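You operate a simulated robot arm through the tools that you are given. There is no shell and no other tool.

Carry out the task below with a simulated robot arm. There is one attempt and no reset: what you move stays moved.

JOB
The fridge has gone warm: shut it, stop the alarm and cool it fast at 4 C.
Fine: door shut first; dial on 4; fast cool on till the green lamp lights, then off.

Only the result counts: the job must be done as asked and must still hold three seconds after the hand-in. Knocking over, shifting, dropping, spilling or breaking anything else fails it.

ROBOT AND FRAMES
A 7-joint arm with a two-finger parallel gripper, fixed in place. Base frame: the origin is at the foot of the arm, x ahead of it, y to its left, z up. Lengths are in mm, angles in degrees, forces in N, time in s.
Its first joint turns from -166.0 to 166.0 degrees. Payload 4.4 kg.
Tool frame: the origin (TCP) lies between the finger pads and is the grasp point; the fingertips stand 23 mm ahead of it; z points along the fingers, y is the line along which they close. The gripper opens to 94 mm. The fingers are 38 mm wide and 10 mm thick; the gripper's body (54 by 96 mm) begins 39 mm behind the TCP.
Orientation is that of the tool frame in the base frame, as a unit quaternion [x, y, z, w]. With the fingers straight down and closing along the base's y, the tool's x points along the base's -x, its y along +y and its z along -z.

CONTROLS
- The arm moves only by the tool send_rows. Its argument "commands" is a list of rows, each a list of 7 numbers: the gripper command, from -1 (shut) to 1 (fully open), values between in proportion, then the shift along the base's x, y, z in mm, then the turn, a rotation vector about the base's x, y, z in degrees. In form: [[hand, tx, ty, tz, rx, ry, rz], ...]. A call has 1 to 20 rows; each row shifts and turns the commanded pose from where the row before left it. A row lasts 0.2 s, in which the tool goes at most 50 mm and 8.6 degrees; a call with a longer step from one row to the next is refused whole, and so is a gripper value outside its range. A pose out of reach is approached as far as the arm can. The call stops where the force on the tool passes 40 N (or 10 N more than at its start, if that is more) or the arm is blocked; 0.2 s more then pass. The fingers move at their own pace (about 72 mm/s each) and stop on an object; they squeeze with about 20 N. The grip force told is the motor's: it shows also when the fingers shut on nothing. Time passes only in rows, and 0.2 s behind the last, so rows that do not move let the fingers close. It gives the time, the measured TCP pose, the force on the tool (base axes), the opening and the grip force at its end, in the units of the frame above (readings bear some noise), with the torque about the TCP (base axes, N m) and any sound that the robot's microphone picked up.
- Cameras (640 x 400 px; columns grow to the right, rows downward): "scene" is fixed at [48.5, -500.3, 1477.6]; the picture's right is [0.77, -0.64, 0.00], its down [-0.23, -0.28, -0.93] and it looks along [0.59, 0.72, -0.37] (base axes); focal length 357 px, centre (320, 200). "wrist" rides on the gripper at [86, 16, -74] in the tool frame; the picture's right is [-0.18, 0.98, 0.00], its down [-0.58, -0.11, -0.81] and it looks along [-0.79, -0.15, 0.59] (tool axes); focal length 243 px, centre (320, 200). There is no depth. A picture from a camera that has moved, and an enlarged one, comes with that camera's place and axes in the base frame and with its lens.
- capture(camera): a new picture of that camera. The clock stands still meanwhile.
- close_up(camera, box): a new picture of the part [left, top, right, bottom] of that camera's present view, enlarged. The clock stands still meanwhile.
- job_done(): hands the job in; it is judged then, once.

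Nothing tells you positions but the pictures and the camera data. Unless the task says otherwise, let go and move clear before handing in.

The tools are called by a JSON object that holds its "api" and its "payload". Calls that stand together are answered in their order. send_rows: Moves the arm, as the interface text tells. Its arguments: {"type":"object","properties":{"commands":{"type":"array","items":{"type":"array","items":{"type":"number"}}}},"required":["commands"]} The other tools are called the same way: capture (camera) takes a picture; close_up (camera, box) takes an enlarged picture of a part of a camera's view; job_done () hands the job in.

At the start:

```text
time_s: 0.0
eef_pos: [555.6, 299.6, 1131.2]
orientation: [0.001, 1.0, 0.001, -0.001]
ft_force: [-0.3, -0.3, 0.5]
moment: [0.0, 0.0, 0.0]
gripper_width: 94.0
gripper_force: 0.0
```

scene: 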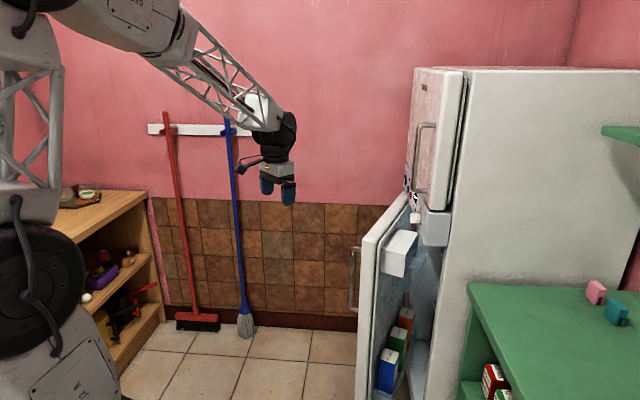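
wrist: 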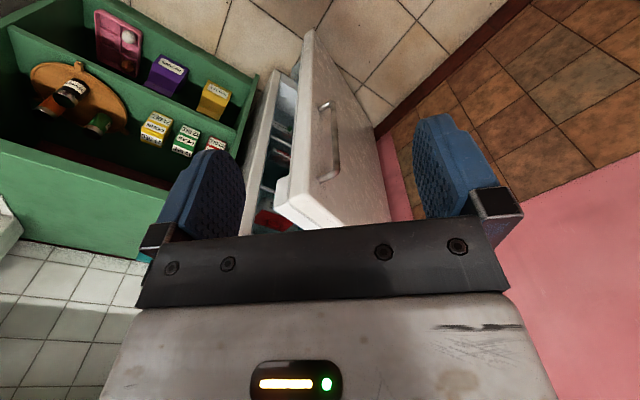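

I see a fridge with its lower door ajar, an upper door (freezer) on top, and some panel between or near them. I'll look closer before moving.

{"api": "close_up", "payload": {"camera": "scene", "box": [340, 50, 500, 150]}}

{"api": "close_up", "payload": {"camera": "scene", "box": [340, 160, 500, 260]}}

{"api": "close_up", "payload": {"camera": "scene", "box": [340, 240, 596, 400]}}

{"api": "close_up", "payload": {"camera": "wrist", "box": [200, 0, 456, 240]}}

```text
4.00 times, centred on (420, 100) of scene
camera zoom: at [48.5, -500.3, 1477.6], right [0.77, -0.64, 0.0], down [-0.23, -0.28, -0.93], along [0.59, 0.72, -0.37], focal length 1430 px, centre (-80, 600)
```

zoom: 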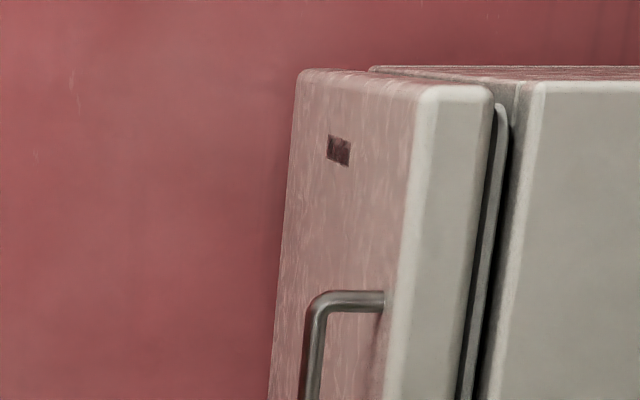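

```text
4.00 times, centred on (420, 210) of scene
camera zoom: at [48.5, -500.3, 1477.6], right [0.77, -0.64, 0.0], down [-0.23, -0.28, -0.93], along [0.59, 0.72, -0.37], focal length 1430 px, centre (-80, 160)
```

zoom: 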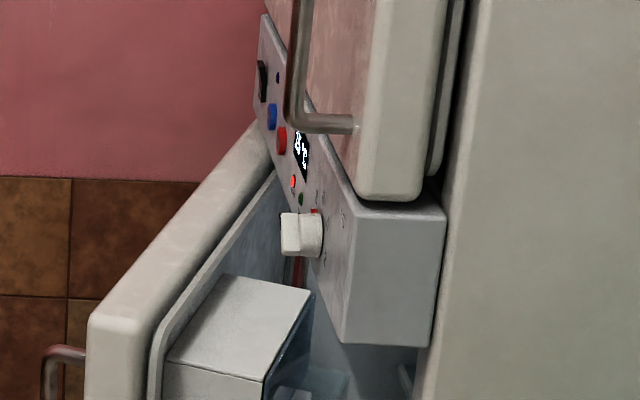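

```text
2.50 times, centred on (468, 320) of scene
camera zoom: at [48.5, -500.3, 1477.6], right [0.77, -0.64, 0.0], down [-0.23, -0.28, -0.93], along [0.59, 0.72, -0.37], focal length 894 px, centre (-50, -100)
```

zoom: 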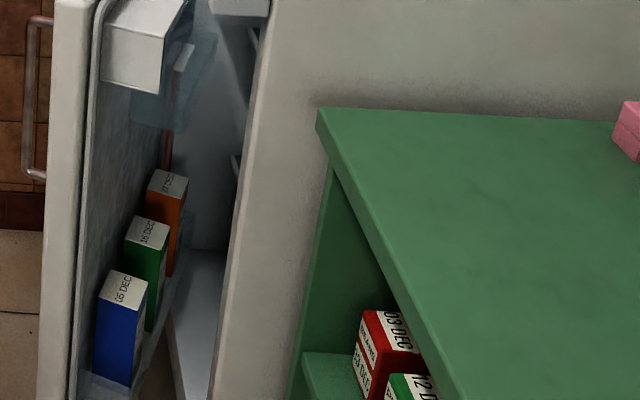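

```text
1.67 times, centred on (328, 120) of wrist
camera zoom: at [468.9, 314.3, 1204.0], right [0.18, 0.98, 0.0], down [0.58, -0.11, 0.81], along [0.79, -0.15, -0.59], focal length 404 px, centre (307, 333)
```

zoom: 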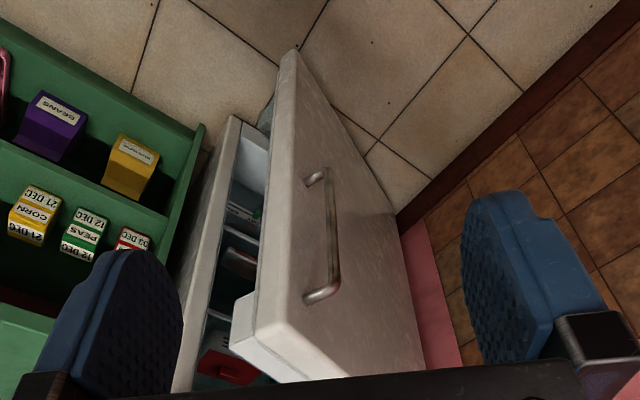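

The fridge sits at about 45° to the base. The free top corner of its lower door is near (809, 200, 938), the hinge is on the far side, and the control panel is above the door. I'll swing the wrist so its camera looks straight at the panel from about 500 mm away.

{"api": "send_rows", "payload": {"commands": [[1, 22, 19, -15, 0, 0, -7], [1, 22, 19, -15, 0, 0, -7], [1, 22, 19, -15, 0, 0, -7], [1, 22, 19, -15, 0, 0, -7], [1, 22, 19, -15, 0, 0, -7], [1, 22, 19, -15, -5.09, -5.09, 0], [1, 22, 19, -15, -5.09, -5.09, 0], [1, 22, 19, -15, -5.09, -5.09, 0], [1, 22, 19, -15, -5.09, -5.09, 0], [1, 22, 19, -15, -5.09, -5.09, 0]]}}

{"api": "capture", "payload": {"camera": "wrist"}}

{"api": "capture", "payload": {"camera": "scene"}}

```text
time_s: 2.2
eef_pos: [777.6, 489.8, 982.8]
orientation: [0.287, 0.906, -0.143, 0.275]
ft_force: [0.3, 1.3, 1.6]
moment: [0.0, -0.01, 0.01]
gripper_width: 94.2
gripper_force: 0.0
```

```text
taken
camera wrist: at [696.6, 571.1, 990.4], right [0.71, 0.7, 0.01], down [0.0, -0.01, 1.0], along [0.7, -0.71, 0.0], focal length 243 px, centre (320, 200)
```

wrist: 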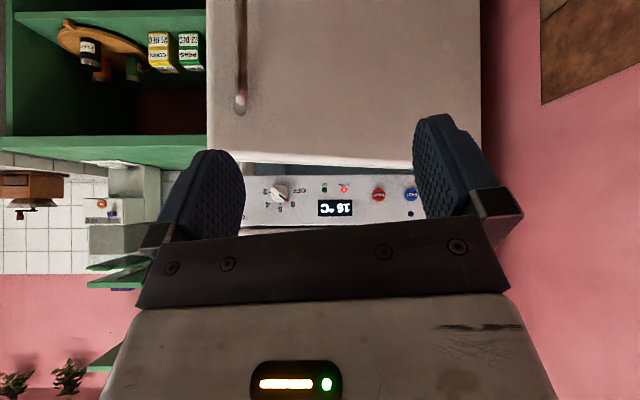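

```text
taken
```

scene: 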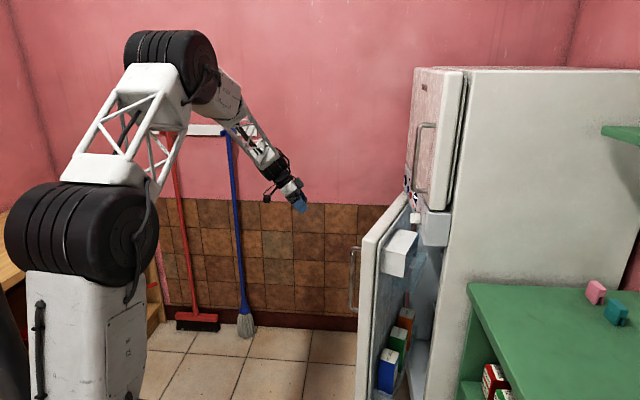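

The camera now faces the panel directly, with the picture upside down. I'll zoom in to read the labels.

{"api": "close_up", "payload": {"camera": "wrist", "box": [240, 160, 340, 235]}}

{"api": "close_up", "payload": {"camera": "wrist", "box": [320, 160, 420, 235]}}

{"api": "close_up", "payload": {"camera": "wrist", "box": [200, 0, 500, 240]}}

```text
5.33 times, centred on (290, 198) of wrist
camera zoom: at [696.6, 571.1, 990.4], right [0.71, 0.7, 0.01], down [0.0, -0.01, 1.0], along [0.7, -0.71, 0.0], focal length 1294 px, centre (480, 213)
```

zoom: 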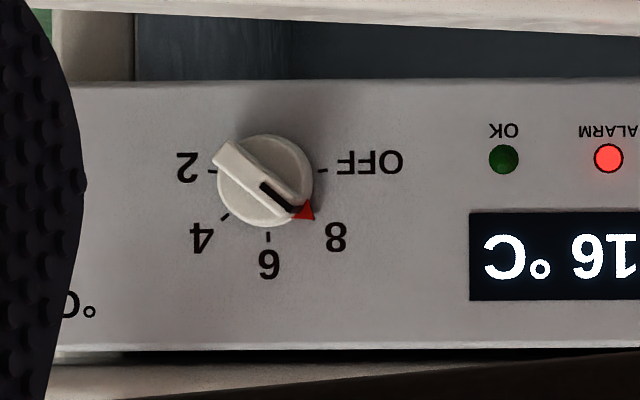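

```text
5.33 times, centred on (370, 198) of wrist
camera zoom: at [696.6, 571.1, 990.4], right [0.71, 0.7, 0.01], down [0.0, -0.01, 1.0], along [0.7, -0.71, 0.0], focal length 1294 px, centre (53, 213)
```

zoom: 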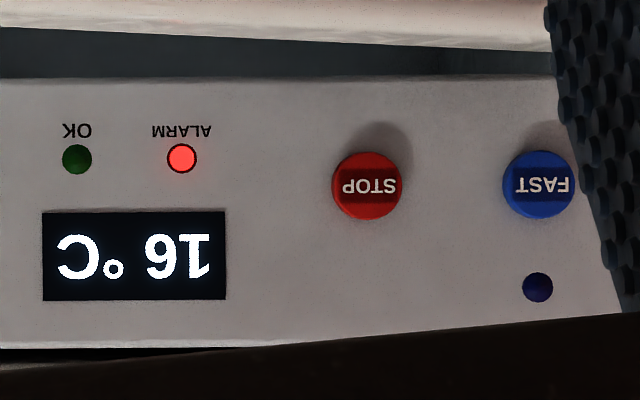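

```text
1.67 times, centred on (350, 120) of wrist
camera zoom: at [696.6, 571.1, 990.4], right [0.71, 0.7, 0.01], down [0.0, -0.01, 1.0], along [0.7, -0.71, 0.0], focal length 404 px, centre (270, 333)
```

zoom: 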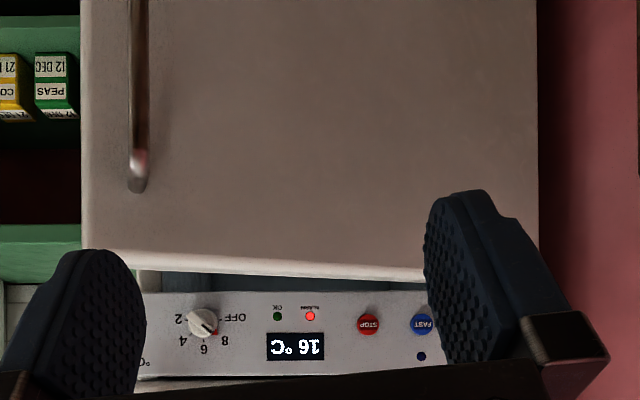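

I can read the panel: the dial (OFF/2/4/6/8) points at 8, and there is a red STOP button and a blue FAST button with a lamp beside it. The display shows 16 °C, the ALARM lamp is lit and the OK lamp is dark. Next I'll level the tool to point along the fridge's depth and close the fingers. Then I'll come up to the lower door's front above its middle, clear of the handle.

{"api": "send_rows", "payload": {"commands": [[-1, 9, -15, -12, -5.42, -5.42, 0], [-1, 9, -15, -12, -5.42, -5.42, 0], [-1, 9, -15, -12, -5.42, -5.42, 0], [-1, 9, -15, -12, -5.42, -5.42, 0], [-1, 9, -15, -12, -5.42, -5.42, 0], [-1, 9, -15, -12, -5.42, -5.42, 0], [-1, 9, -15, -12, -5.42, -5.42, 0], [-1, 9, -15, -12, 3.4, -3.4, 0], [-1, 9, -15, -12, 3.4, -3.4, 0]]}}

{"api": "capture", "payload": {"camera": "scene"}}

{"api": "capture", "payload": {"camera": "wrist"}}

```text
time_s: 4.2
eef_pos: [856.8, 354.8, 871.9]
orientation: [0.269, 0.656, -0.271, 0.651]
ft_force: [-0.5, 0.7, 0.4]
moment: [0.02, 0.0, -0.01]
gripper_width: 0.0
gripper_force: 20.1
```

```text
taken
```

scene: 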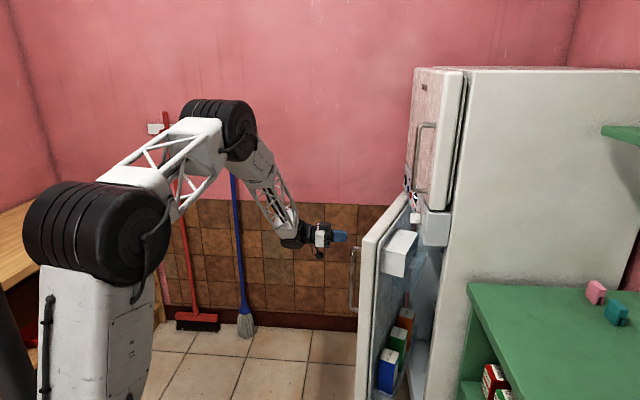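

```text
taken
camera wrist: at [814.6, 417.2, 785.1], right [0.7, 0.7, 0.18], down [-0.64, 0.49, 0.59], along [0.32, -0.52, 0.79], focal length 243 px, centre (320, 200)
```

wrist: 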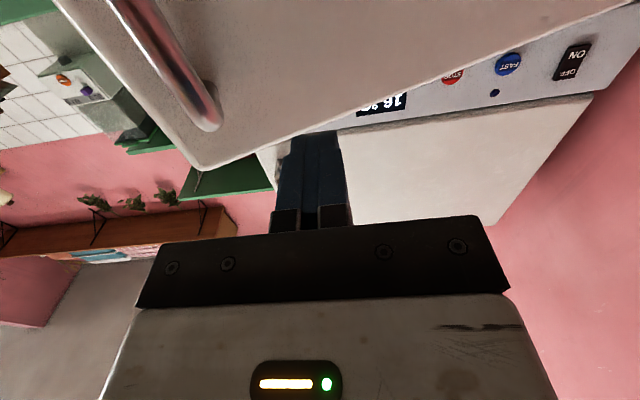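

The fingers are closed and level, about 100 mm in front of the door, and the handle is well off to the side. I also see a black ON/OFF rocker at the far end of the panel, which I'll stay away from. Now I'll push the door along the fridge's depth.

{"api": "send_rows", "payload": {"commands": [[-1, 9.6, -18.6, 0, 0, 0, 0], [-1, 9.6, -18.6, 0, 0, 0, 0], [-1, 9.6, -18.6, 0, 0, 0, 0], [-1, 9.6, -18.6, 0, 0, 0, 0], [-1, 8, -8, 0, 0, 0, 0], [-1, 8, -8, 0, 0, 0, 0], [-1, 8, -8, 0, 0, 0, 0], [-1, 8, -8, 0, 0, 0, 0], [-1, 8, -8, 0, 0, 0, 0]]}}

{"api": "capture", "payload": {"camera": "scene"}}

{"api": "capture", "payload": {"camera": "wrist"}}

```text
time_s: 6.2
eef_pos: [935.0, 237.8, 871.4]
orientation: [0.27, 0.656, -0.272, 0.651]
ft_force: [-0.8, 0.5, 0.8]
moment: [0.01, 0.02, -0.02]
gripper_width: 0.0
gripper_force: 20.1
```

```text
taken
```

scene: 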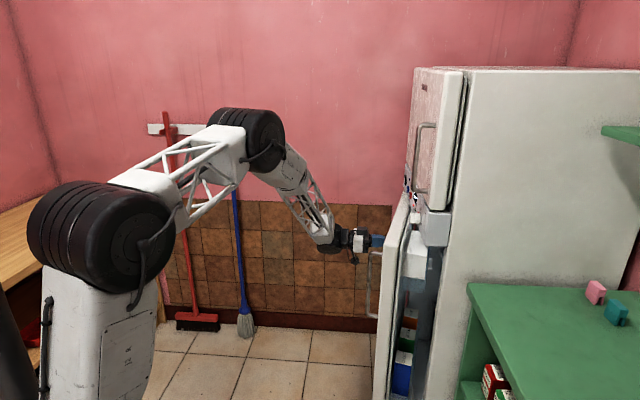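

```text
taken
camera wrist: at [893.0, 302.3, 784.9], right [0.7, 0.7, 0.18], down [-0.64, 0.49, 0.59], along [0.32, -0.52, 0.79], focal length 243 px, centre (320, 200)
```

wrist: 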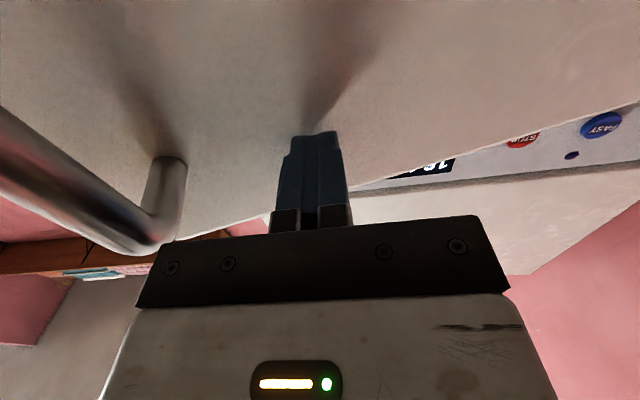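

The door is in contact and swinging freely with almost no resistance, so I'll keep pushing.

{"api": "send_rows", "payload": {"commands": [[-1, 8, -8, 0, 0, 0, 0], [-1, 8, -8, 0, 0, 0, 0], [-1, 8, -8, 0, 0, 0, 0], [-1, 8, -8, 0, 0, 0, 0], [-1, 6, -6, 0, 0, 0, 0], [-1, 6, -6, 0, 0, 0, 0], [-1, 5, -5, 0, 0, 0, 0], [-1, 5, -5, 0, 0, 0, 0]]}}

{"api": "capture", "payload": {"camera": "scene"}}

{"api": "capture", "payload": {"camera": "wrist"}}

```text
time_s: 8.0
eef_pos: [988.9, 184.6, 872.4]
orientation: [0.269, 0.657, -0.272, 0.65]
ft_force: [-1.3, -0.3, -0.3]
moment: [-0.01, -0.02, 0.0]
gripper_width: 0.0
gripper_force: 20.3
```

```text
taken
```

scene: 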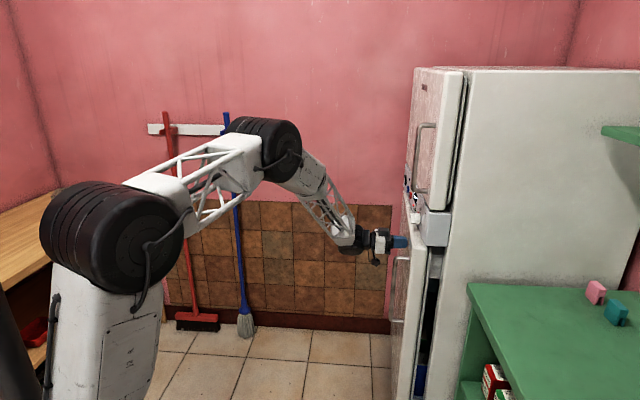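

```text
taken
camera wrist: at [946.3, 248.1, 784.9], right [0.7, 0.7, 0.18], down [-0.64, 0.49, 0.59], along [0.32, -0.52, 0.79], focal length 243 px, centre (320, 200)
```

wrist: 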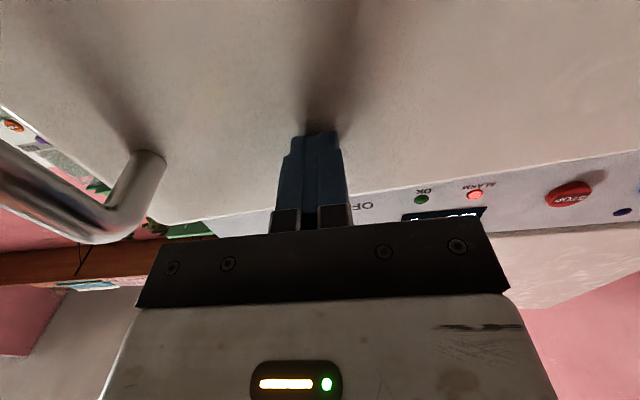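

The door is almost closed. I'll go on in smaller steps until it seats.

{"api": "send_rows", "payload": {"commands": [[-1, 3, -3, 0, 0, 0, 0], [-1, 3, -3, 0, 0, 0, 0], [-1, 3, -3, 0, 0, 0, 0], [-1, 3, -3, 0, 0, 0, 0], [-1, 3, -3, 0, 0, 0, 0], [-1, 3, -3, 0, 0, 0, 0], [-1, 3, -3, 0, 0, 0, 0], [-1, 3, -3, 0, 0, 0, 0], [-1, 3, -3, 0, 0, 0, 0], [-1, 3, -3, 0, 0, 0, 0], [-1, 3, -3, 0, 0, 0, 0], [-1, 3, -3, 0, 0, 0, 0]]}}

{"api": "capture", "payload": {"camera": "scene"}}

```text
time_s: 9.7
eef_pos: [1009.1, 165.6, 872.3]
orientation: [0.268, 0.657, -0.271, 0.651]
ft_force: [-12.5, 4.6, 2.9]
moment: [-0.13, -0.28, -0.16]
gripper_width: 0.0
gripper_force: 19.6
stopped in row 8: the force on the tool passed its limit at 55 N (the readings are from after the stop); the commanded pose is now the measured one
```

```text
taken
```

scene: 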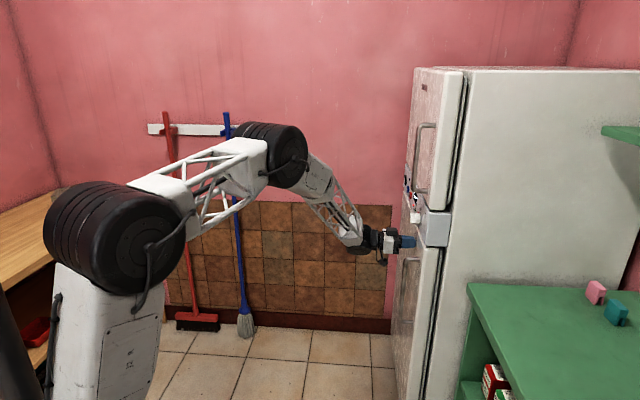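

The push stopped hard at 55 N, so the door has seated with its front about level with the panel. I'll back off and check that it stays shut.

{"api": "send_rows", "payload": {"commands": [[-1, -10, 10, 0, 0, 0, 0], [-1, -14, 14, 0, 0, 0, 0], [-1, -14, 14, 0, 0, 0, 0], [-1, -14, 14, 0, 0, 0, 0]]}}

{"api": "close_up", "payload": {"camera": "scene", "box": [380, 180, 476, 240]}}

{"api": "close_up", "payload": {"camera": "scene", "box": [380, 230, 508, 310]}}

```text
time_s: 10.7
eef_pos: [957.6, 217.3, 874.1]
orientation: [0.269, 0.656, -0.271, 0.651]
ft_force: [-0.6, -0.4, 0.5]
moment: [-0.02, 0.02, -0.02]
gripper_width: 0.0
gripper_force: 20.1
```

```text
6.67 times, centred on (428, 210) of scene
camera zoom: at [48.5, -500.3, 1477.6], right [0.77, -0.64, 0.0], down [-0.23, -0.28, -0.93], along [0.59, 0.72, -0.37], focal length 2383 px, centre (-400, 133)
```

zoom: 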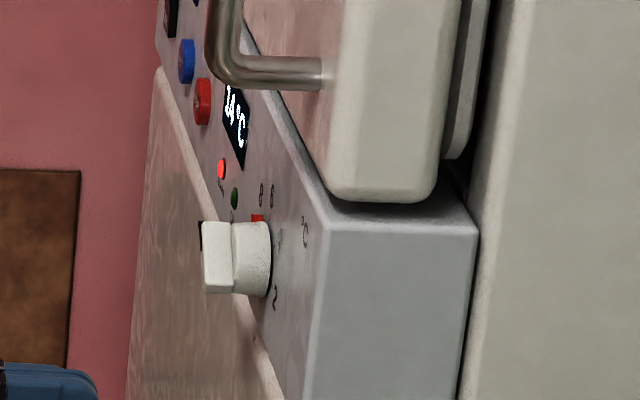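

```text
5.00 times, centred on (444, 270) of scene
camera zoom: at [48.5, -500.3, 1477.6], right [0.77, -0.64, 0.0], down [-0.23, -0.28, -0.93], along [0.59, 0.72, -0.37], focal length 1787 px, centre (-300, -150)
```

zoom: 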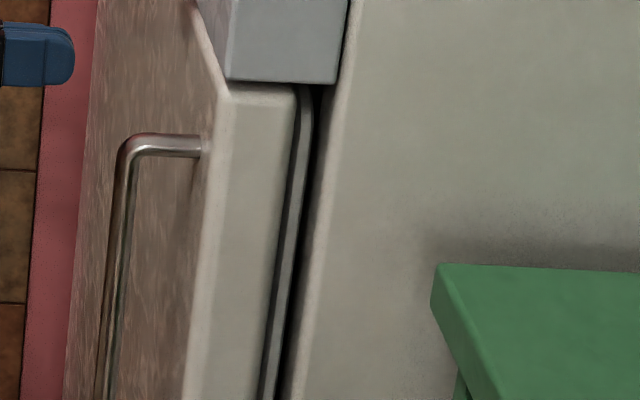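

The door stays flush with the panel, the seal gap matches the freezer door's, and the display has started to drop. Next I'll move in front of the red STOP button, near (1157, 286, 980), stopping about 45 mm short.

{"api": "send_rows", "payload": {"commands": [[-1, 18.5, 14.7, 13.2, 0, 0, 0], [-1, 18.5, 14.7, 13.2, 0, 0, 0], [-1, 18.5, 14.7, 13.2, 0, 0, 0], [-1, 18.5, 14.7, 13.2, 0, 0, 0], [-1, 18.5, 14.7, 13.2, 0, 0, 0], [-1, 18.5, 14.7, 13.2, 0, 0, 0], [-1, 18.5, 14.7, 13.2, 0, 0, 0], [-1, 18.5, 14.7, 13.2, 0, 0, 0]]}}

{"api": "capture", "payload": {"camera": "wrist"}}

{"api": "capture", "payload": {"camera": "scene"}}

```text
time_s: 12.5
eef_pos: [1106.3, 336.1, 977.8]
orientation: [0.268, 0.657, -0.272, 0.651]
ft_force: [0.6, 0.1, -0.2]
moment: [0.01, -0.01, 0.02]
gripper_width: 0.0
gripper_force: 19.9
```

```text
taken
camera wrist: at [1063.5, 400.3, 891.4], right [0.7, 0.7, 0.18], down [-0.64, 0.49, 0.59], along [0.32, -0.52, 0.79], focal length 243 px, centre (320, 200)
```

wrist: 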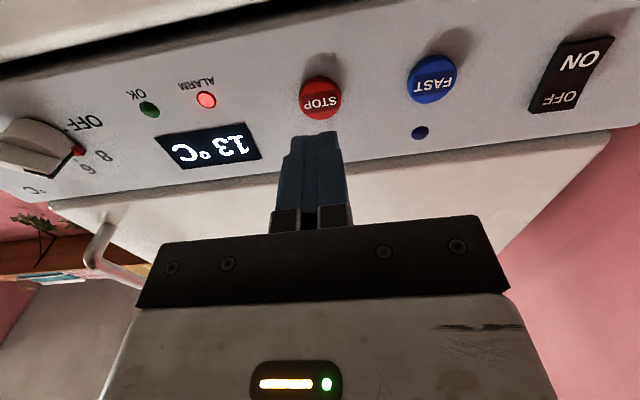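

```text
taken
```

scene: 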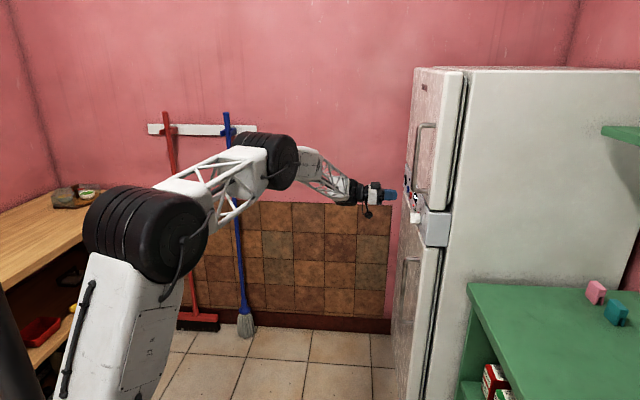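

The wrist camera now sees the whole panel, and the fingertips line up with STOP. The display shows 13 °C. I'll press straight in.

{"api": "send_rows", "payload": {"commands": [[-1, 7, -7, 0, 0, 0, 0], [-1, 7, -7, 0, 0, 0, 0], [-1, 7, -7, 0, 0, 0, 0], [-1, 5, -5, 0, 0, 0, 0], [-1, 2, -2, 0, 0, 0, 0], [-1, 2, -2, 0, 0, 0, 0], [-1, 2, -2, 0, 0, 0, 0]]}}

{"api": "capture", "payload": {"camera": "wrist"}}

```text
time_s: 14.1
eef_pos: [1138.0, 302.4, 978.1]
orientation: [0.269, 0.656, -0.272, 0.651]
ft_force: [-0.8, -0.6, 0.6]
moment: [0.0, 0.0, 0.0]
gripper_width: 0.0
gripper_force: 19.9
```

```text
taken
camera wrist: at [1095.4, 365.9, 891.5], right [0.7, 0.7, 0.18], down [-0.64, 0.49, 0.59], along [0.32, -0.52, 0.79], focal length 243 px, centre (320, 200)
```

wrist: 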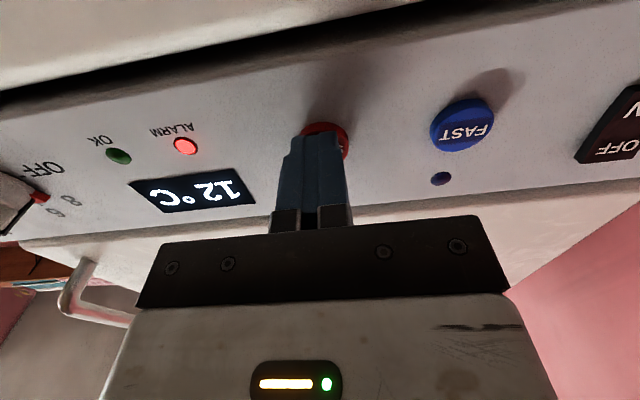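

The tip is right in front of STOP with no contact force yet, so I'll go on in small steps.

{"api": "send_rows", "payload": {"commands": [[-1, 1.5, -1.5, 0, 0, 0, 0], [-1, 1.5, -1.5, 0, 0, 0, 0], [-1, 1.5, -1.5, 0, 0, 0, 0], [-1, 0, 0, 0, 0, 0, 0]]}}

{"api": "capture", "payload": {"camera": "wrist"}}

```text
time_s: 15.1
eef_pos: [1142.7, 298.8, 978.1]
orientation: [0.267, 0.657, -0.271, 0.651]
ft_force: [-6.8, 8.5, 0.3]
moment: [-0.05, -0.03, 0.0]
gripper_width: 0.0
gripper_force: 19.3
heard: click
```

```text
taken
camera wrist: at [1099.9, 361.8, 891.3], right [0.69, 0.7, 0.18], down [-0.64, 0.49, 0.59], along [0.32, -0.52, 0.79], focal length 243 px, centre (320, 200)
```

wrist: 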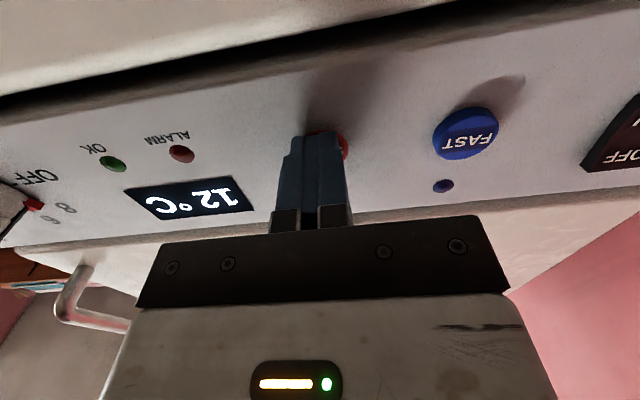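

STOP clicked and the ALARM lamp went out. Now I'll back off, roll the tool to match the dial's ridge (it points at 8) and go to the dial near b=808, z=976 with the fingers half open.

{"api": "send_rows", "payload": {"commands": [[-1, -14, 14, 0, 0, 0, 0], [-1, -20, 20, 0, 0, 0, 0], [-1, -20, 20, 0, 0, 0, 0], [0, -21.3, -21.3, -0.3, -5.2, 5.2, 0], [0, -21.3, -21.3, -0.3, -5.2, 5.2, 0], [0, -21.3, -21.3, -0.3, -5.2, 5.2, 0], [0, -21.3, -21.3, -0.3, -5.2, 5.2, 0], [0, -21.3, -21.3, -0.3, -5.2, 5.2, 0], [0, -21.3, -21.3, -0.3, -5.2, 5.2, 0], [0, -21.3, -21.3, -0.3, -5.2, 5.2, 0]]}}

{"api": "capture", "payload": {"camera": "wrist"}}

{"api": "close_up", "payload": {"camera": "scene", "box": [340, 160, 468, 240]}}

```text
time_s: 17.3
eef_pos: [939.1, 201.8, 975.5]
orientation: [-0.042, 0.708, -0.529, 0.467]
ft_force: [-0.2, 1.1, 0.4]
moment: [-0.02, -0.01, -0.02]
gripper_width: 47.0
gripper_force: 0.1
```

```text
taken
camera wrist: at [845.5, 213.6, 908.8], right [0.53, 0.53, -0.66], down [-0.29, 0.85, 0.45], along [0.8, -0.05, 0.6], focal length 243 px, centre (320, 200)
```

wrist: 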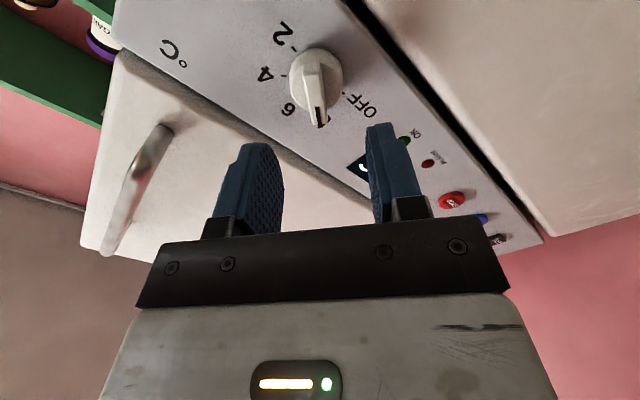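

```text
5.00 times, centred on (404, 200) of scene
camera zoom: at [48.5, -500.3, 1477.6], right [0.77, -0.64, 0.0], down [-0.23, -0.28, -0.93], along [0.59, 0.72, -0.37], focal length 1787 px, centre (-100, 200)
```

zoom: 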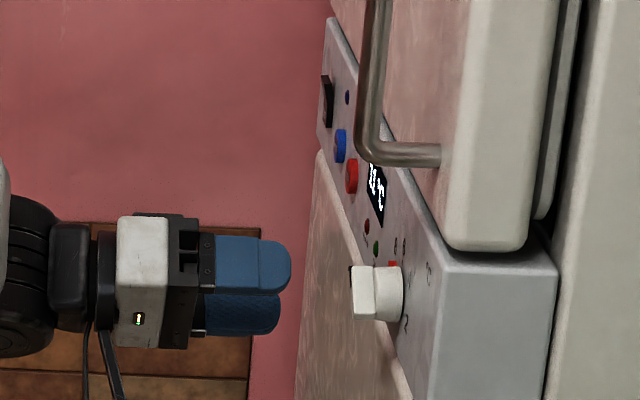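

The tool roll matches the ridge and the dial sits ahead between the fingers. I'll zoom in to check the centring and where the pointer stands.

{"api": "close_up", "payload": {"camera": "wrist", "box": [240, 10, 400, 110]}}

{"api": "close_up", "payload": {"camera": "wrist", "box": [340, 100, 500, 200]}}

```text
4.00 times, centred on (320, 60) of wrist
camera zoom: at [845.5, 213.6, 908.8], right [0.53, 0.53, -0.66], down [-0.29, 0.85, 0.45], along [0.8, -0.05, 0.6], focal length 970 px, centre (320, 760)
```

zoom: 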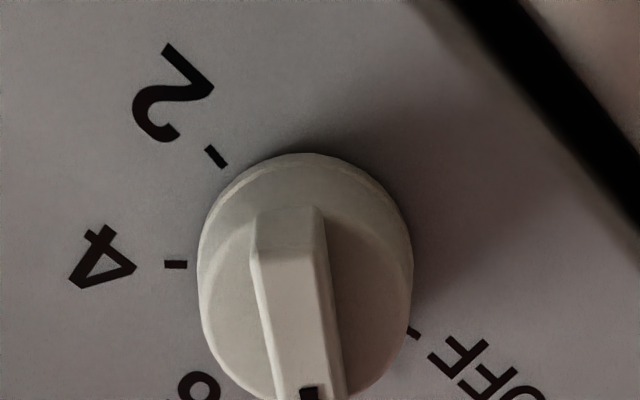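

```text
4.00 times, centred on (420, 150) of wrist
camera zoom: at [845.5, 213.6, 908.8], right [0.53, 0.53, -0.66], down [-0.29, 0.85, 0.45], along [0.8, -0.05, 0.6], focal length 970 px, centre (-80, 400)
```

zoom: 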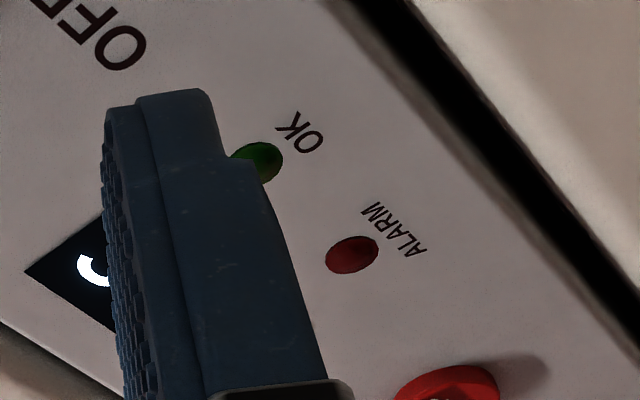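

{"api": "close_up", "payload": {"camera": "wrist", "box": [240, 40, 400, 140]}}

```text
4.00 times, centred on (320, 90) of wrist
camera zoom: at [845.5, 213.6, 908.8], right [0.53, 0.53, -0.66], down [-0.29, 0.85, 0.45], along [0.8, -0.05, 0.6], focal length 970 px, centre (320, 640)
```

zoom: 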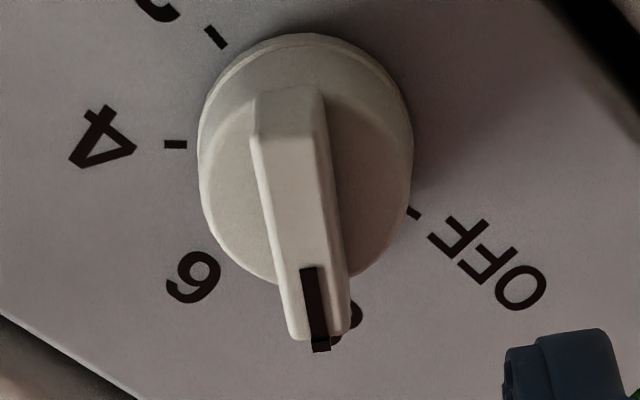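

The ridge is about 11 mm wide, 15 mm tall and within 3° of the finger planes, with its centre a couple of mm off the tool axis. I'll correct that and advance until the open fingers straddle the ridge.

{"api": "send_rows", "payload": {"commands": [[0, 10.6, -11.5, 0.1, 0.45, -0.45, 0], [0, 10.6, -11.5, 0.1, 0.45, -0.45, 0], [0, 10.6, -11.5, 0.1, 0.45, -0.45, 0], [0, 10.6, -11.5, 0.1, 0.45, -0.45, 0], [0, 0, 0, 0, 0, 0, 0]]}}

{"api": "capture", "payload": {"camera": "wrist"}}

{"api": "close_up", "payload": {"camera": "scene", "box": [360, 180, 456, 240]}}

```text
time_s: 18.5
eef_pos: [981.5, 157.5, 976.5]
orientation: [-0.026, 0.708, -0.518, 0.479]
ft_force: [-0.6, 0.0, 0.2]
moment: [0.0, -0.04, -0.03]
gripper_width: 47.0
gripper_force: 0.1
```

```text
taken
camera wrist: at [889.9, 170.4, 907.5], right [0.55, 0.55, -0.63], down [-0.3, 0.83, 0.47], along [0.78, -0.07, 0.63], focal length 243 px, centre (320, 200)
```

wrist: 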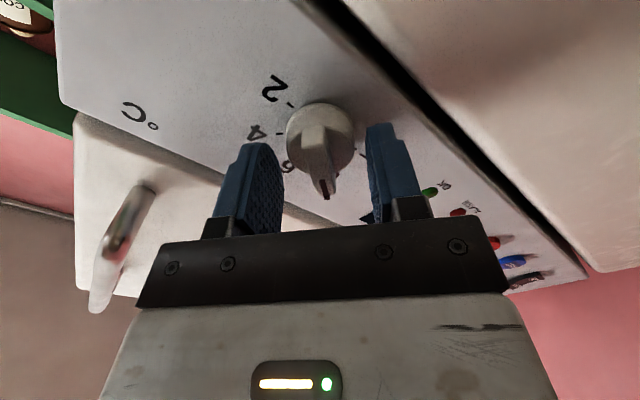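

```text
6.67 times, centred on (408, 210) of scene
camera zoom: at [48.5, -500.3, 1477.6], right [0.77, -0.64, 0.0], down [-0.23, -0.28, -0.93], along [0.59, 0.72, -0.37], focal length 2383 px, centre (-267, 133)
```

zoom: 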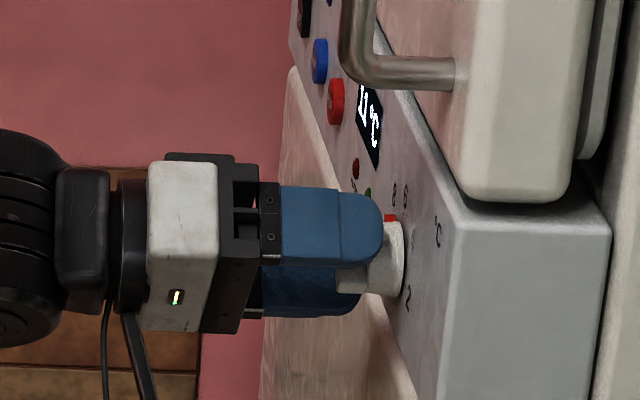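

{"api": "close_up", "payload": {"camera": "wrist", "box": [240, 90, 400, 230]}}

```text
2.86 times, centred on (320, 160) of wrist
camera zoom: at [889.9, 170.4, 907.5], right [0.55, 0.55, -0.63], down [-0.3, 0.83, 0.47], along [0.78, -0.07, 0.63], focal length 693 px, centre (320, 314)
```

zoom: 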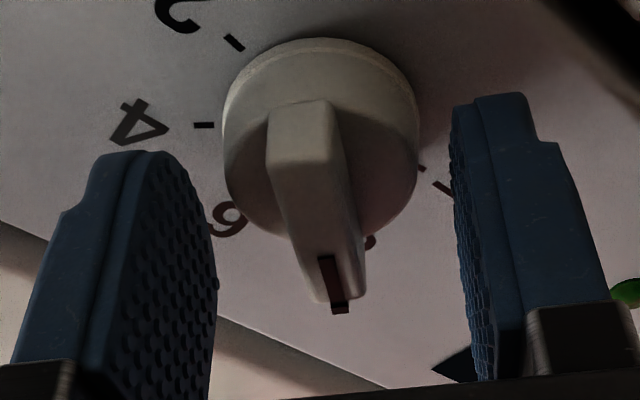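

The open fingers straddle the dial and the ridge lies midway between the pads. I'll advance 4 mm more and close on the ridge.

{"api": "send_rows", "payload": {"commands": [[0, 2.8, -2.8, 0, 0, 0, 0], [-1, 0, 0, 0, 0, 0, 0], [-1, 0, 0, 0, 0, 0, 0], [-1, 0, 0, 0, 0, 0, 0], [-1, 0, 0, 0, 0, 0, 0]]}}

{"api": "close_up", "payload": {"camera": "wrist", "box": [240, 90, 400, 230]}}

```text
time_s: 19.7
eef_pos: [985.3, 155.0, 976.2]
orientation: [-0.026, 0.708, -0.519, 0.478]
ft_force: [4.3, 4.0, -7.5]
moment: [0.08, 0.07, 0.27]
gripper_width: 36.1
gripper_force: 44.6
```

```text
2.86 times, centred on (320, 160) of wrist
camera zoom: at [892.9, 167.7, 907.4], right [0.55, 0.55, -0.63], down [-0.3, 0.83, 0.47], along [0.78, -0.07, 0.63], focal length 693 px, centre (320, 314)
```

zoom: 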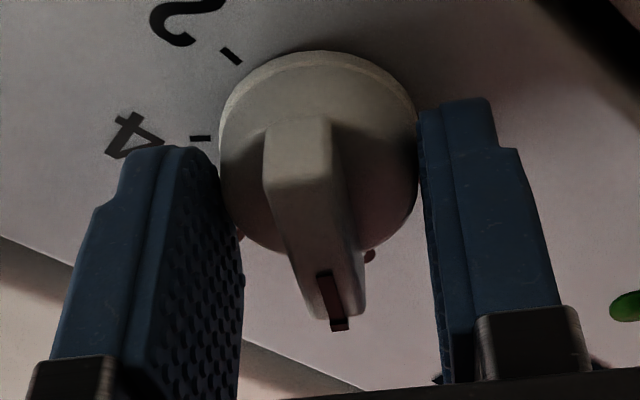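

The gripper width reads 36 mm, so the fingers closed on the dial's round body rather than its ridge, which means the face is nearer than I thought. I'll open, back out 8.5 mm and close on the ridge itself.

{"api": "send_rows", "payload": {"commands": [[0, 0, 0, 0, 0, 0, 0], [0, 0, 0, 0, 0, 0, 0], [0, -6, 6, 0, 0, 0, 0], [0, 0, 0, 0, 0, 0, 0], [-1, 0, 0, 0, 0, 0, 0], [-1, 0, 0, 0, 0, 0, 0], [-1, 0, 0, 0, 0, 0, 0], [-1, 0, 0, 0, 0, 0, 0]]}}

{"api": "close_up", "payload": {"camera": "wrist", "box": [240, 90, 400, 230]}}

{"api": "close_up", "payload": {"camera": "scene", "box": [360, 180, 456, 240]}}

```text
time_s: 21.5
eef_pos: [979.1, 159.4, 976.0]
orientation: [-0.026, 0.708, -0.518, 0.479]
ft_force: [21.2, 16.3, -11.5]
moment: [-0.32, -0.36, 0.96]
gripper_width: 10.8
gripper_force: 44.8
```

```text
2.86 times, centred on (320, 160) of wrist
camera zoom: at [886.8, 173.6, 907.3], right [0.55, 0.55, -0.63], down [-0.31, 0.83, 0.47], along [0.78, -0.06, 0.63], focal length 693 px, centre (320, 314)
```

zoom: 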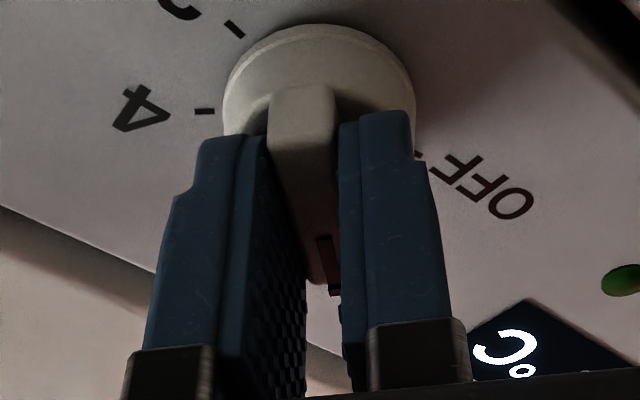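

```text
6.67 times, centred on (408, 210) of scene
camera zoom: at [48.5, -500.3, 1477.6], right [0.77, -0.64, 0.0], down [-0.23, -0.28, -0.93], along [0.59, 0.72, -0.37], focal length 2383 px, centre (-267, 133)
```

zoom: 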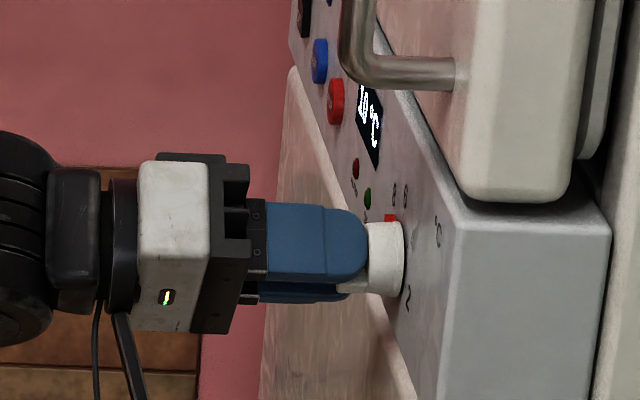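

The width is now 10.8 mm, so the fingers have the ridge, but there is about 29 N of side load from a small off-centre. I'll ease the hand toward the dial's centre before turning.

{"api": "send_rows", "payload": {"commands": [[-1, 0.7, 0.6, -1.0, 0, 0, 0], [-1, 0, 0, 0, 0, 0, 0]]}}

```text
time_s: 22.1
eef_pos: [979.7, 159.7, 976.3]
orientation: [-0.026, 0.708, -0.518, 0.479]
ft_force: [-18.9, 8.3, 1.3]
moment: [-0.34, -0.38, 0.28]
gripper_width: 10.9
gripper_force: 44.8
```

{"api": "send_rows", "payload": {"commands": [[-1, -0.5, 0.2, 0, 0, 0, 0], [-1, 0, 0, 0, 0, 0, 0], [-1, 0, 0, 0, 0, 0, 0]]}}

```text
time_s: 22.9
eef_pos: [978.7, 160.4, 976.6]
orientation: [-0.025, 0.708, -0.519, 0.478]
ft_force: [0.2, 0.0, -0.2]
moment: [-0.13, -0.12, 0.04]
gripper_width: 10.9
gripper_force: 45.1
```

The side load is gone and the grip is centred. Now I'll turn the dial clockwise from 8 towards 4 (100° in all), starting with a small part to check the forces.

{"api": "send_rows", "payload": {"commands": [[-1, 0, 0, 0, 3.5, -3.5, 0], [-1, 0, 0, 0, 3.5, -3.5, 0], [-1, 0, 0, 0, 3.5, -3.5, 0], [-1, 0, 0, 0, 0, 0, 0]]}}

{"api": "close_up", "payload": {"camera": "wrist", "box": [240, 60, 400, 200]}}

```text
time_s: 23.9
eef_pos: [979.4, 161.0, 975.8]
orientation: [0.066, 0.705, -0.452, 0.542]
ft_force: [-16.4, -8.4, 18.2]
moment: [0.33, 0.34, -0.91]
gripper_width: 11.1
gripper_force: 45.1
```

```text
2.86 times, centred on (320, 130) of wrist
camera zoom: at [900.6, 187.4, 895.4], right [0.65, 0.65, -0.4], down [-0.4, 0.74, 0.54], along [0.65, -0.19, 0.74], focal length 693 px, centre (320, 400)
```

zoom: 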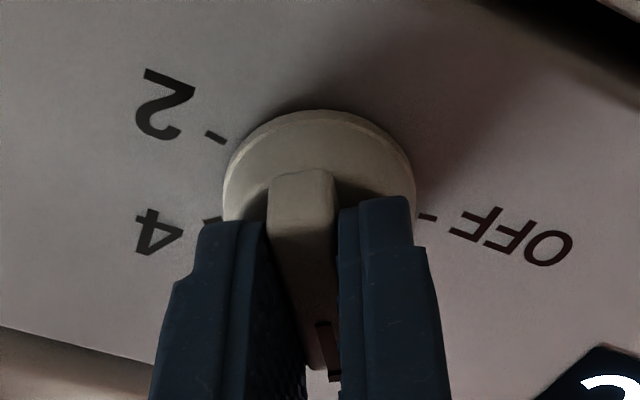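

The dial is turning with the fingers, but a side load of about 25 N shows its axis lies 2–3 mm off mine. I'll loosen slightly, move onto the dial's axis and grip again.

{"api": "send_rows", "payload": {"commands": [[-0.5, 0, 0, 0, 0, 0, 0], [-0.5, 0, 0, 0, 0, 0, 0], [-0.5, -1.4, -1.4, -1.8, 0, 0, 0], [-0.5, 0, 0, 0, 0, 0, 0], [-1, 0, 0, 0, 0, 0, 0], [-1, 0, 0, 0, 0, 0, 0], [-1, 0, 0, 0, 0, 0, 0]]}}

```text
time_s: 25.5
eef_pos: [977.1, 159.0, 974.2]
orientation: [0.065, 0.706, -0.451, 0.542]
ft_force: [-24.2, -11.0, 9.9]
moment: [0.04, -0.08, -0.56]
gripper_width: 11.1
gripper_force: 45.0
```

{"api": "send_rows", "payload": {"commands": [[-1, -0.5, -0.3, 0.4, 0, 0, 0], [-1, 0, 0, 0, 0, 0, 0]]}}

```text
time_s: 26.1
eef_pos: [977.0, 158.9, 973.5]
orientation: [0.065, 0.706, -0.451, 0.542]
ft_force: [-3.8, -15.1, 3.8]
moment: [-0.33, -0.36, -0.05]
gripper_width: 10.8
gripper_force: 44.7
```

{"api": "send_rows", "payload": {"commands": [[-1, -0.1, -0.35, 0.2, 0, 0, 0], [-1, 0, 0, 0, 0, 0, 0], [-1, 0, 0, 0, 0, 0, 0]]}}

```text
time_s: 26.9
eef_pos: [976.6, 159.3, 973.7]
orientation: [0.065, 0.706, -0.45, 0.542]
ft_force: [15.6, -10.6, -5.2]
moment: [0.17, 0.22, -0.25]
gripper_width: 11.0
gripper_force: 45.1
```

{"api": "send_rows", "payload": {"commands": [[-1, 0.2, -0.2, 0, 0, 0, 0], [-1, 0, 0, 0, 3.5, -3.5, 0], [-1, 0, 0, 0, 3.5, -3.5, 0], [-1, 0, 0, 0, 3.5, -3.5, 0], [-1, 0, 0, 0, 0, 0, 0]]}}

```text
time_s: 28.1
eef_pos: [978.6, 159.1, 973.2]
orientation: [0.155, 0.692, -0.376, 0.596]
ft_force: [21.1, 2.4, -6.1]
moment: [0.11, 0.23, -0.04]
gripper_width: 10.8
gripper_force: 44.8
stopped in row 5: the force on the tool passed its limit at 41 N (the readings are from after the stop); the commanded pose is now the measured one
```

The dial axis now looks to be at about b=804, z=975. I'll loosen again, recentre and regrip.

{"api": "send_rows", "payload": {"commands": [[-0.5, 0, 0, 0, 0, 0, 0], [-0.5, 0, 0, 0, 0, 0, 0], [-0.5, -0.3, -0.3, 1.8, 0, 0, 0], [-0.5, 0, 0, 0, 0, 0, 0]]}}

{"api": "close_up", "payload": {"camera": "wrist", "box": [240, 60, 400, 200]}}

```text
time_s: 29.1
eef_pos: [977.4, 158.5, 975.8]
orientation: [0.156, 0.692, -0.376, 0.596]
ft_force: [0.2, 0.4, 0.3]
moment: [0.02, 0.01, 0.02]
gripper_width: 23.2
gripper_force: 0.1
```

```text
2.86 times, centred on (320, 130) of wrist
camera zoom: at [914.2, 201.0, 888.3], right [0.7, 0.7, -0.16], down [-0.5, 0.63, 0.59], along [0.51, -0.33, 0.79], focal length 693 px, centre (320, 400)
```

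zoom: 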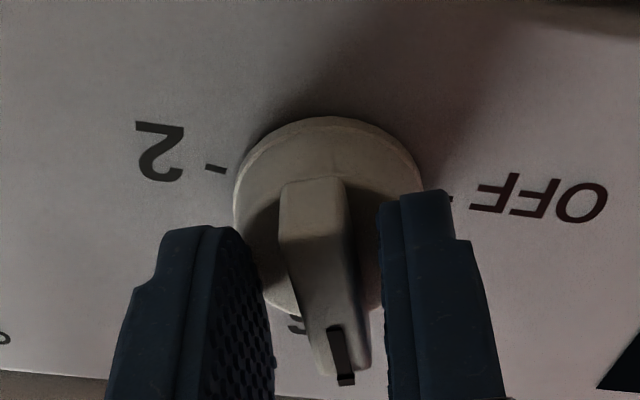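

{"api": "send_rows", "payload": {"commands": [[-1, 0, 0, 0, 0, 0, 0], [-1, 0, 0, 0, 0, 0, 0], [-1, 0, 0, 0, 0, 0, 0]]}}

```text
time_s: 29.7
eef_pos: [979.3, 160.2, 975.7]
orientation: [0.155, 0.692, -0.375, 0.597]
ft_force: [18.3, 3.9, -5.9]
moment: [0.05, 0.08, -0.21]
gripper_width: 10.9
gripper_force: 44.7
stopped in row 2: the force on the tool passed its limit at 42 N (the readings are from after the stop); the commanded pose is now the measured one
```

{"api": "send_rows", "payload": {"commands": [[-1, 0.55, 0.15, -0.2, 0, 0, 0], [-1, 0, 0, 0, 0, 0, 0]]}}

```text
time_s: 30.3
eef_pos: [977.1, 159.7, 975.8]
orientation: [0.154, 0.692, -0.375, 0.597]
ft_force: [-13.0, 5.4, -1.1]
moment: [-0.11, -0.13, -0.46]
gripper_width: 10.7
gripper_force: 45.4
```

{"api": "send_rows", "payload": {"commands": [[-1, -0.2, 0.1, 0, 0, 0, 0], [-1, 0, 0, 0, 3.5, -3.5, 0], [-1, 0, 0, 0, 3.5, -3.5, 0], [-1, 0, 0, 0, 3.5, -3.5, 0], [-1, 0, 0, 0, 0, 0, 0]]}}

```text
time_s: 31.5
eef_pos: [978.4, 160.0, 974.6]
orientation: [0.243, 0.666, -0.294, 0.641]
ft_force: [6.3, 2.0, -6.2]
moment: [-0.57, -0.62, -0.24]
gripper_width: 10.9
gripper_force: 45.0
```

That step went smoothly. I'll keep turning in small portions.

{"api": "send_rows", "payload": {"commands": [[-1, 0.1, 0.1, 0, 3.5, -3.5, 0], [-1, 0, 0, 0, 3.5, -3.5, 0], [-1, 0, 0, 0, 3.5, -3.5, 0], [-1, 0, 0, 0, 0, 0, 0]]}}

{"api": "capture", "payload": {"camera": "wrist"}}

```text
time_s: 32.5
eef_pos: [977.8, 159.7, 974.8]
orientation: [0.327, 0.629, -0.211, 0.673]
ft_force: [10.9, 12.9, -7.9]
moment: [-0.68, -0.65, -0.35]
gripper_width: 10.9
gripper_force: 44.9
```

```text
taken
camera wrist: at [946.8, 234.1, 892.1], right [0.66, 0.67, 0.35], down [-0.72, 0.42, 0.56], along [0.22, -0.62, 0.75], focal length 243 px, centre (320, 200)
```

wrist: 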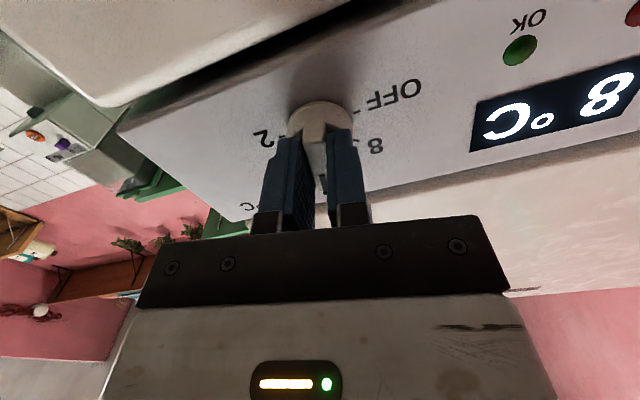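

{"api": "send_rows", "payload": {"commands": [[-1, 0.3, 0.3, 0, 3.535, -3.535, 0], [-1, 0, 0, 0, 3.535, -3.535, 0], [-1, 0, 0, 0, 3.535, -3.535, 0], [-1, 0, 0, 0, 0, 0, 0]]}}

```text
time_s: 33.5
eef_pos: [979.3, 159.9, 974.4]
orientation: [0.405, 0.581, -0.121, 0.696]
ft_force: [8.4, 13.4, -14.7]
moment: [0.39, 0.4, 0.01]
gripper_width: 10.6
gripper_force: 44.9
```

{"api": "send_rows", "payload": {"commands": [[-1, 0.2, 0.2, -0.2, 3.535, -3.535, 0], [-1, 0, 0, 0, 3.535, -3.535, 0], [-1, 0, 0, -0.2, 3.535, -3.535, 0], [-1, 0, 0, 0, 3.535, -3.535, 0], [-1, 0, 0, 0, 3.535, -3.535, 0], [-1, 0, 0, 0, 0, 0, 0]]}}

{"api": "capture", "payload": {"camera": "wrist"}}

```text
time_s: 34.9
eef_pos: [978.9, 160.4, 975.8]
orientation: [0.52, 0.478, 0.035, 0.707]
ft_force: [3.5, 13.2, -5.0]
moment: [-0.28, -0.23, -0.99]
gripper_width: 10.6
gripper_force: 44.6
```

```text
taken
camera wrist: at [979.5, 266.7, 931.5], right [0.34, 0.35, 0.87], down [-0.94, 0.2, 0.29], along [-0.07, -0.92, 0.39], focal length 243 px, centre (320, 200)
```

wrist: 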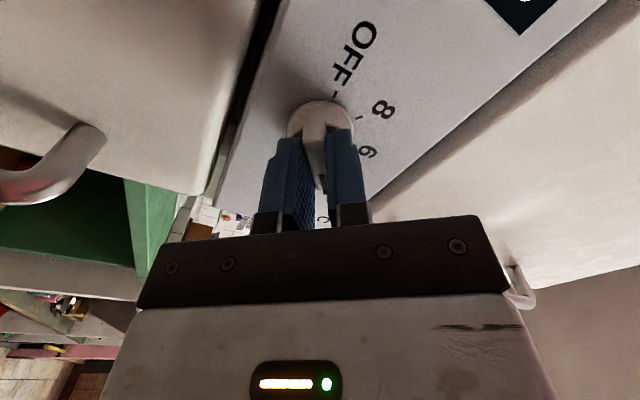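

By the tool's roll angle the dial should now be on 4. I'll open, back straight out a little and check the pointer.

{"api": "send_rows", "payload": {"commands": [[0, 0, 0, 0, 0, 0, 0], [0, 0, 0, 0, 0, 0, 0], [0, -14, 14, 0, 0, 0, 0], [0, -14, 14, 0, 0, 0, 0], [0, -14, 14, 0, 0, 0, 0]]}}

{"api": "capture", "payload": {"camera": "wrist"}}

{"api": "close_up", "payload": {"camera": "wrist", "box": [240, 20, 400, 120]}}

```text
time_s: 36.1
eef_pos: [936.7, 202.7, 975.4]
orientation: [0.519, 0.48, 0.034, 0.706]
ft_force: [-0.1, -0.3, -0.3]
moment: [0.01, -0.01, 0.0]
gripper_width: 47.0
gripper_force: 0.1
```

```text
taken
camera wrist: at [938.1, 308.4, 931.8], right [0.34, 0.35, 0.87], down [-0.94, 0.2, 0.29], along [-0.07, -0.92, 0.39], focal length 243 px, centre (320, 200)
```

wrist: 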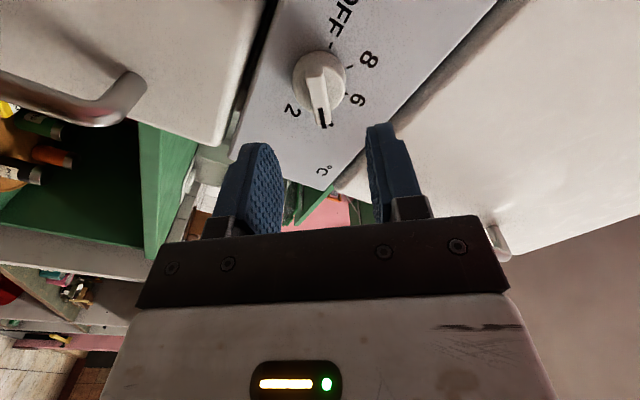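

```text
4.00 times, centred on (320, 70) of wrist
camera zoom: at [938.1, 308.4, 931.8], right [0.34, 0.35, 0.87], down [-0.94, 0.2, 0.29], along [-0.07, -0.92, 0.39], focal length 970 px, centre (320, 720)
```

zoom: 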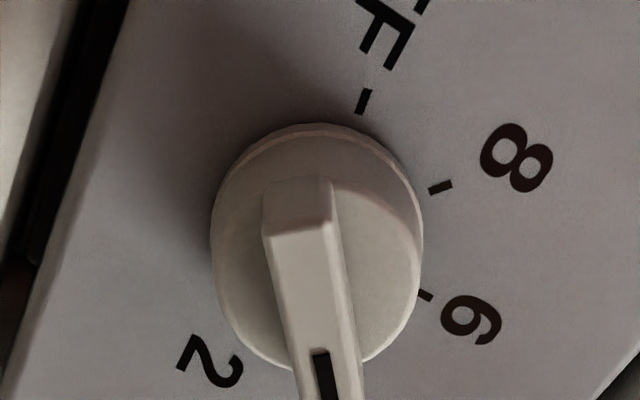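

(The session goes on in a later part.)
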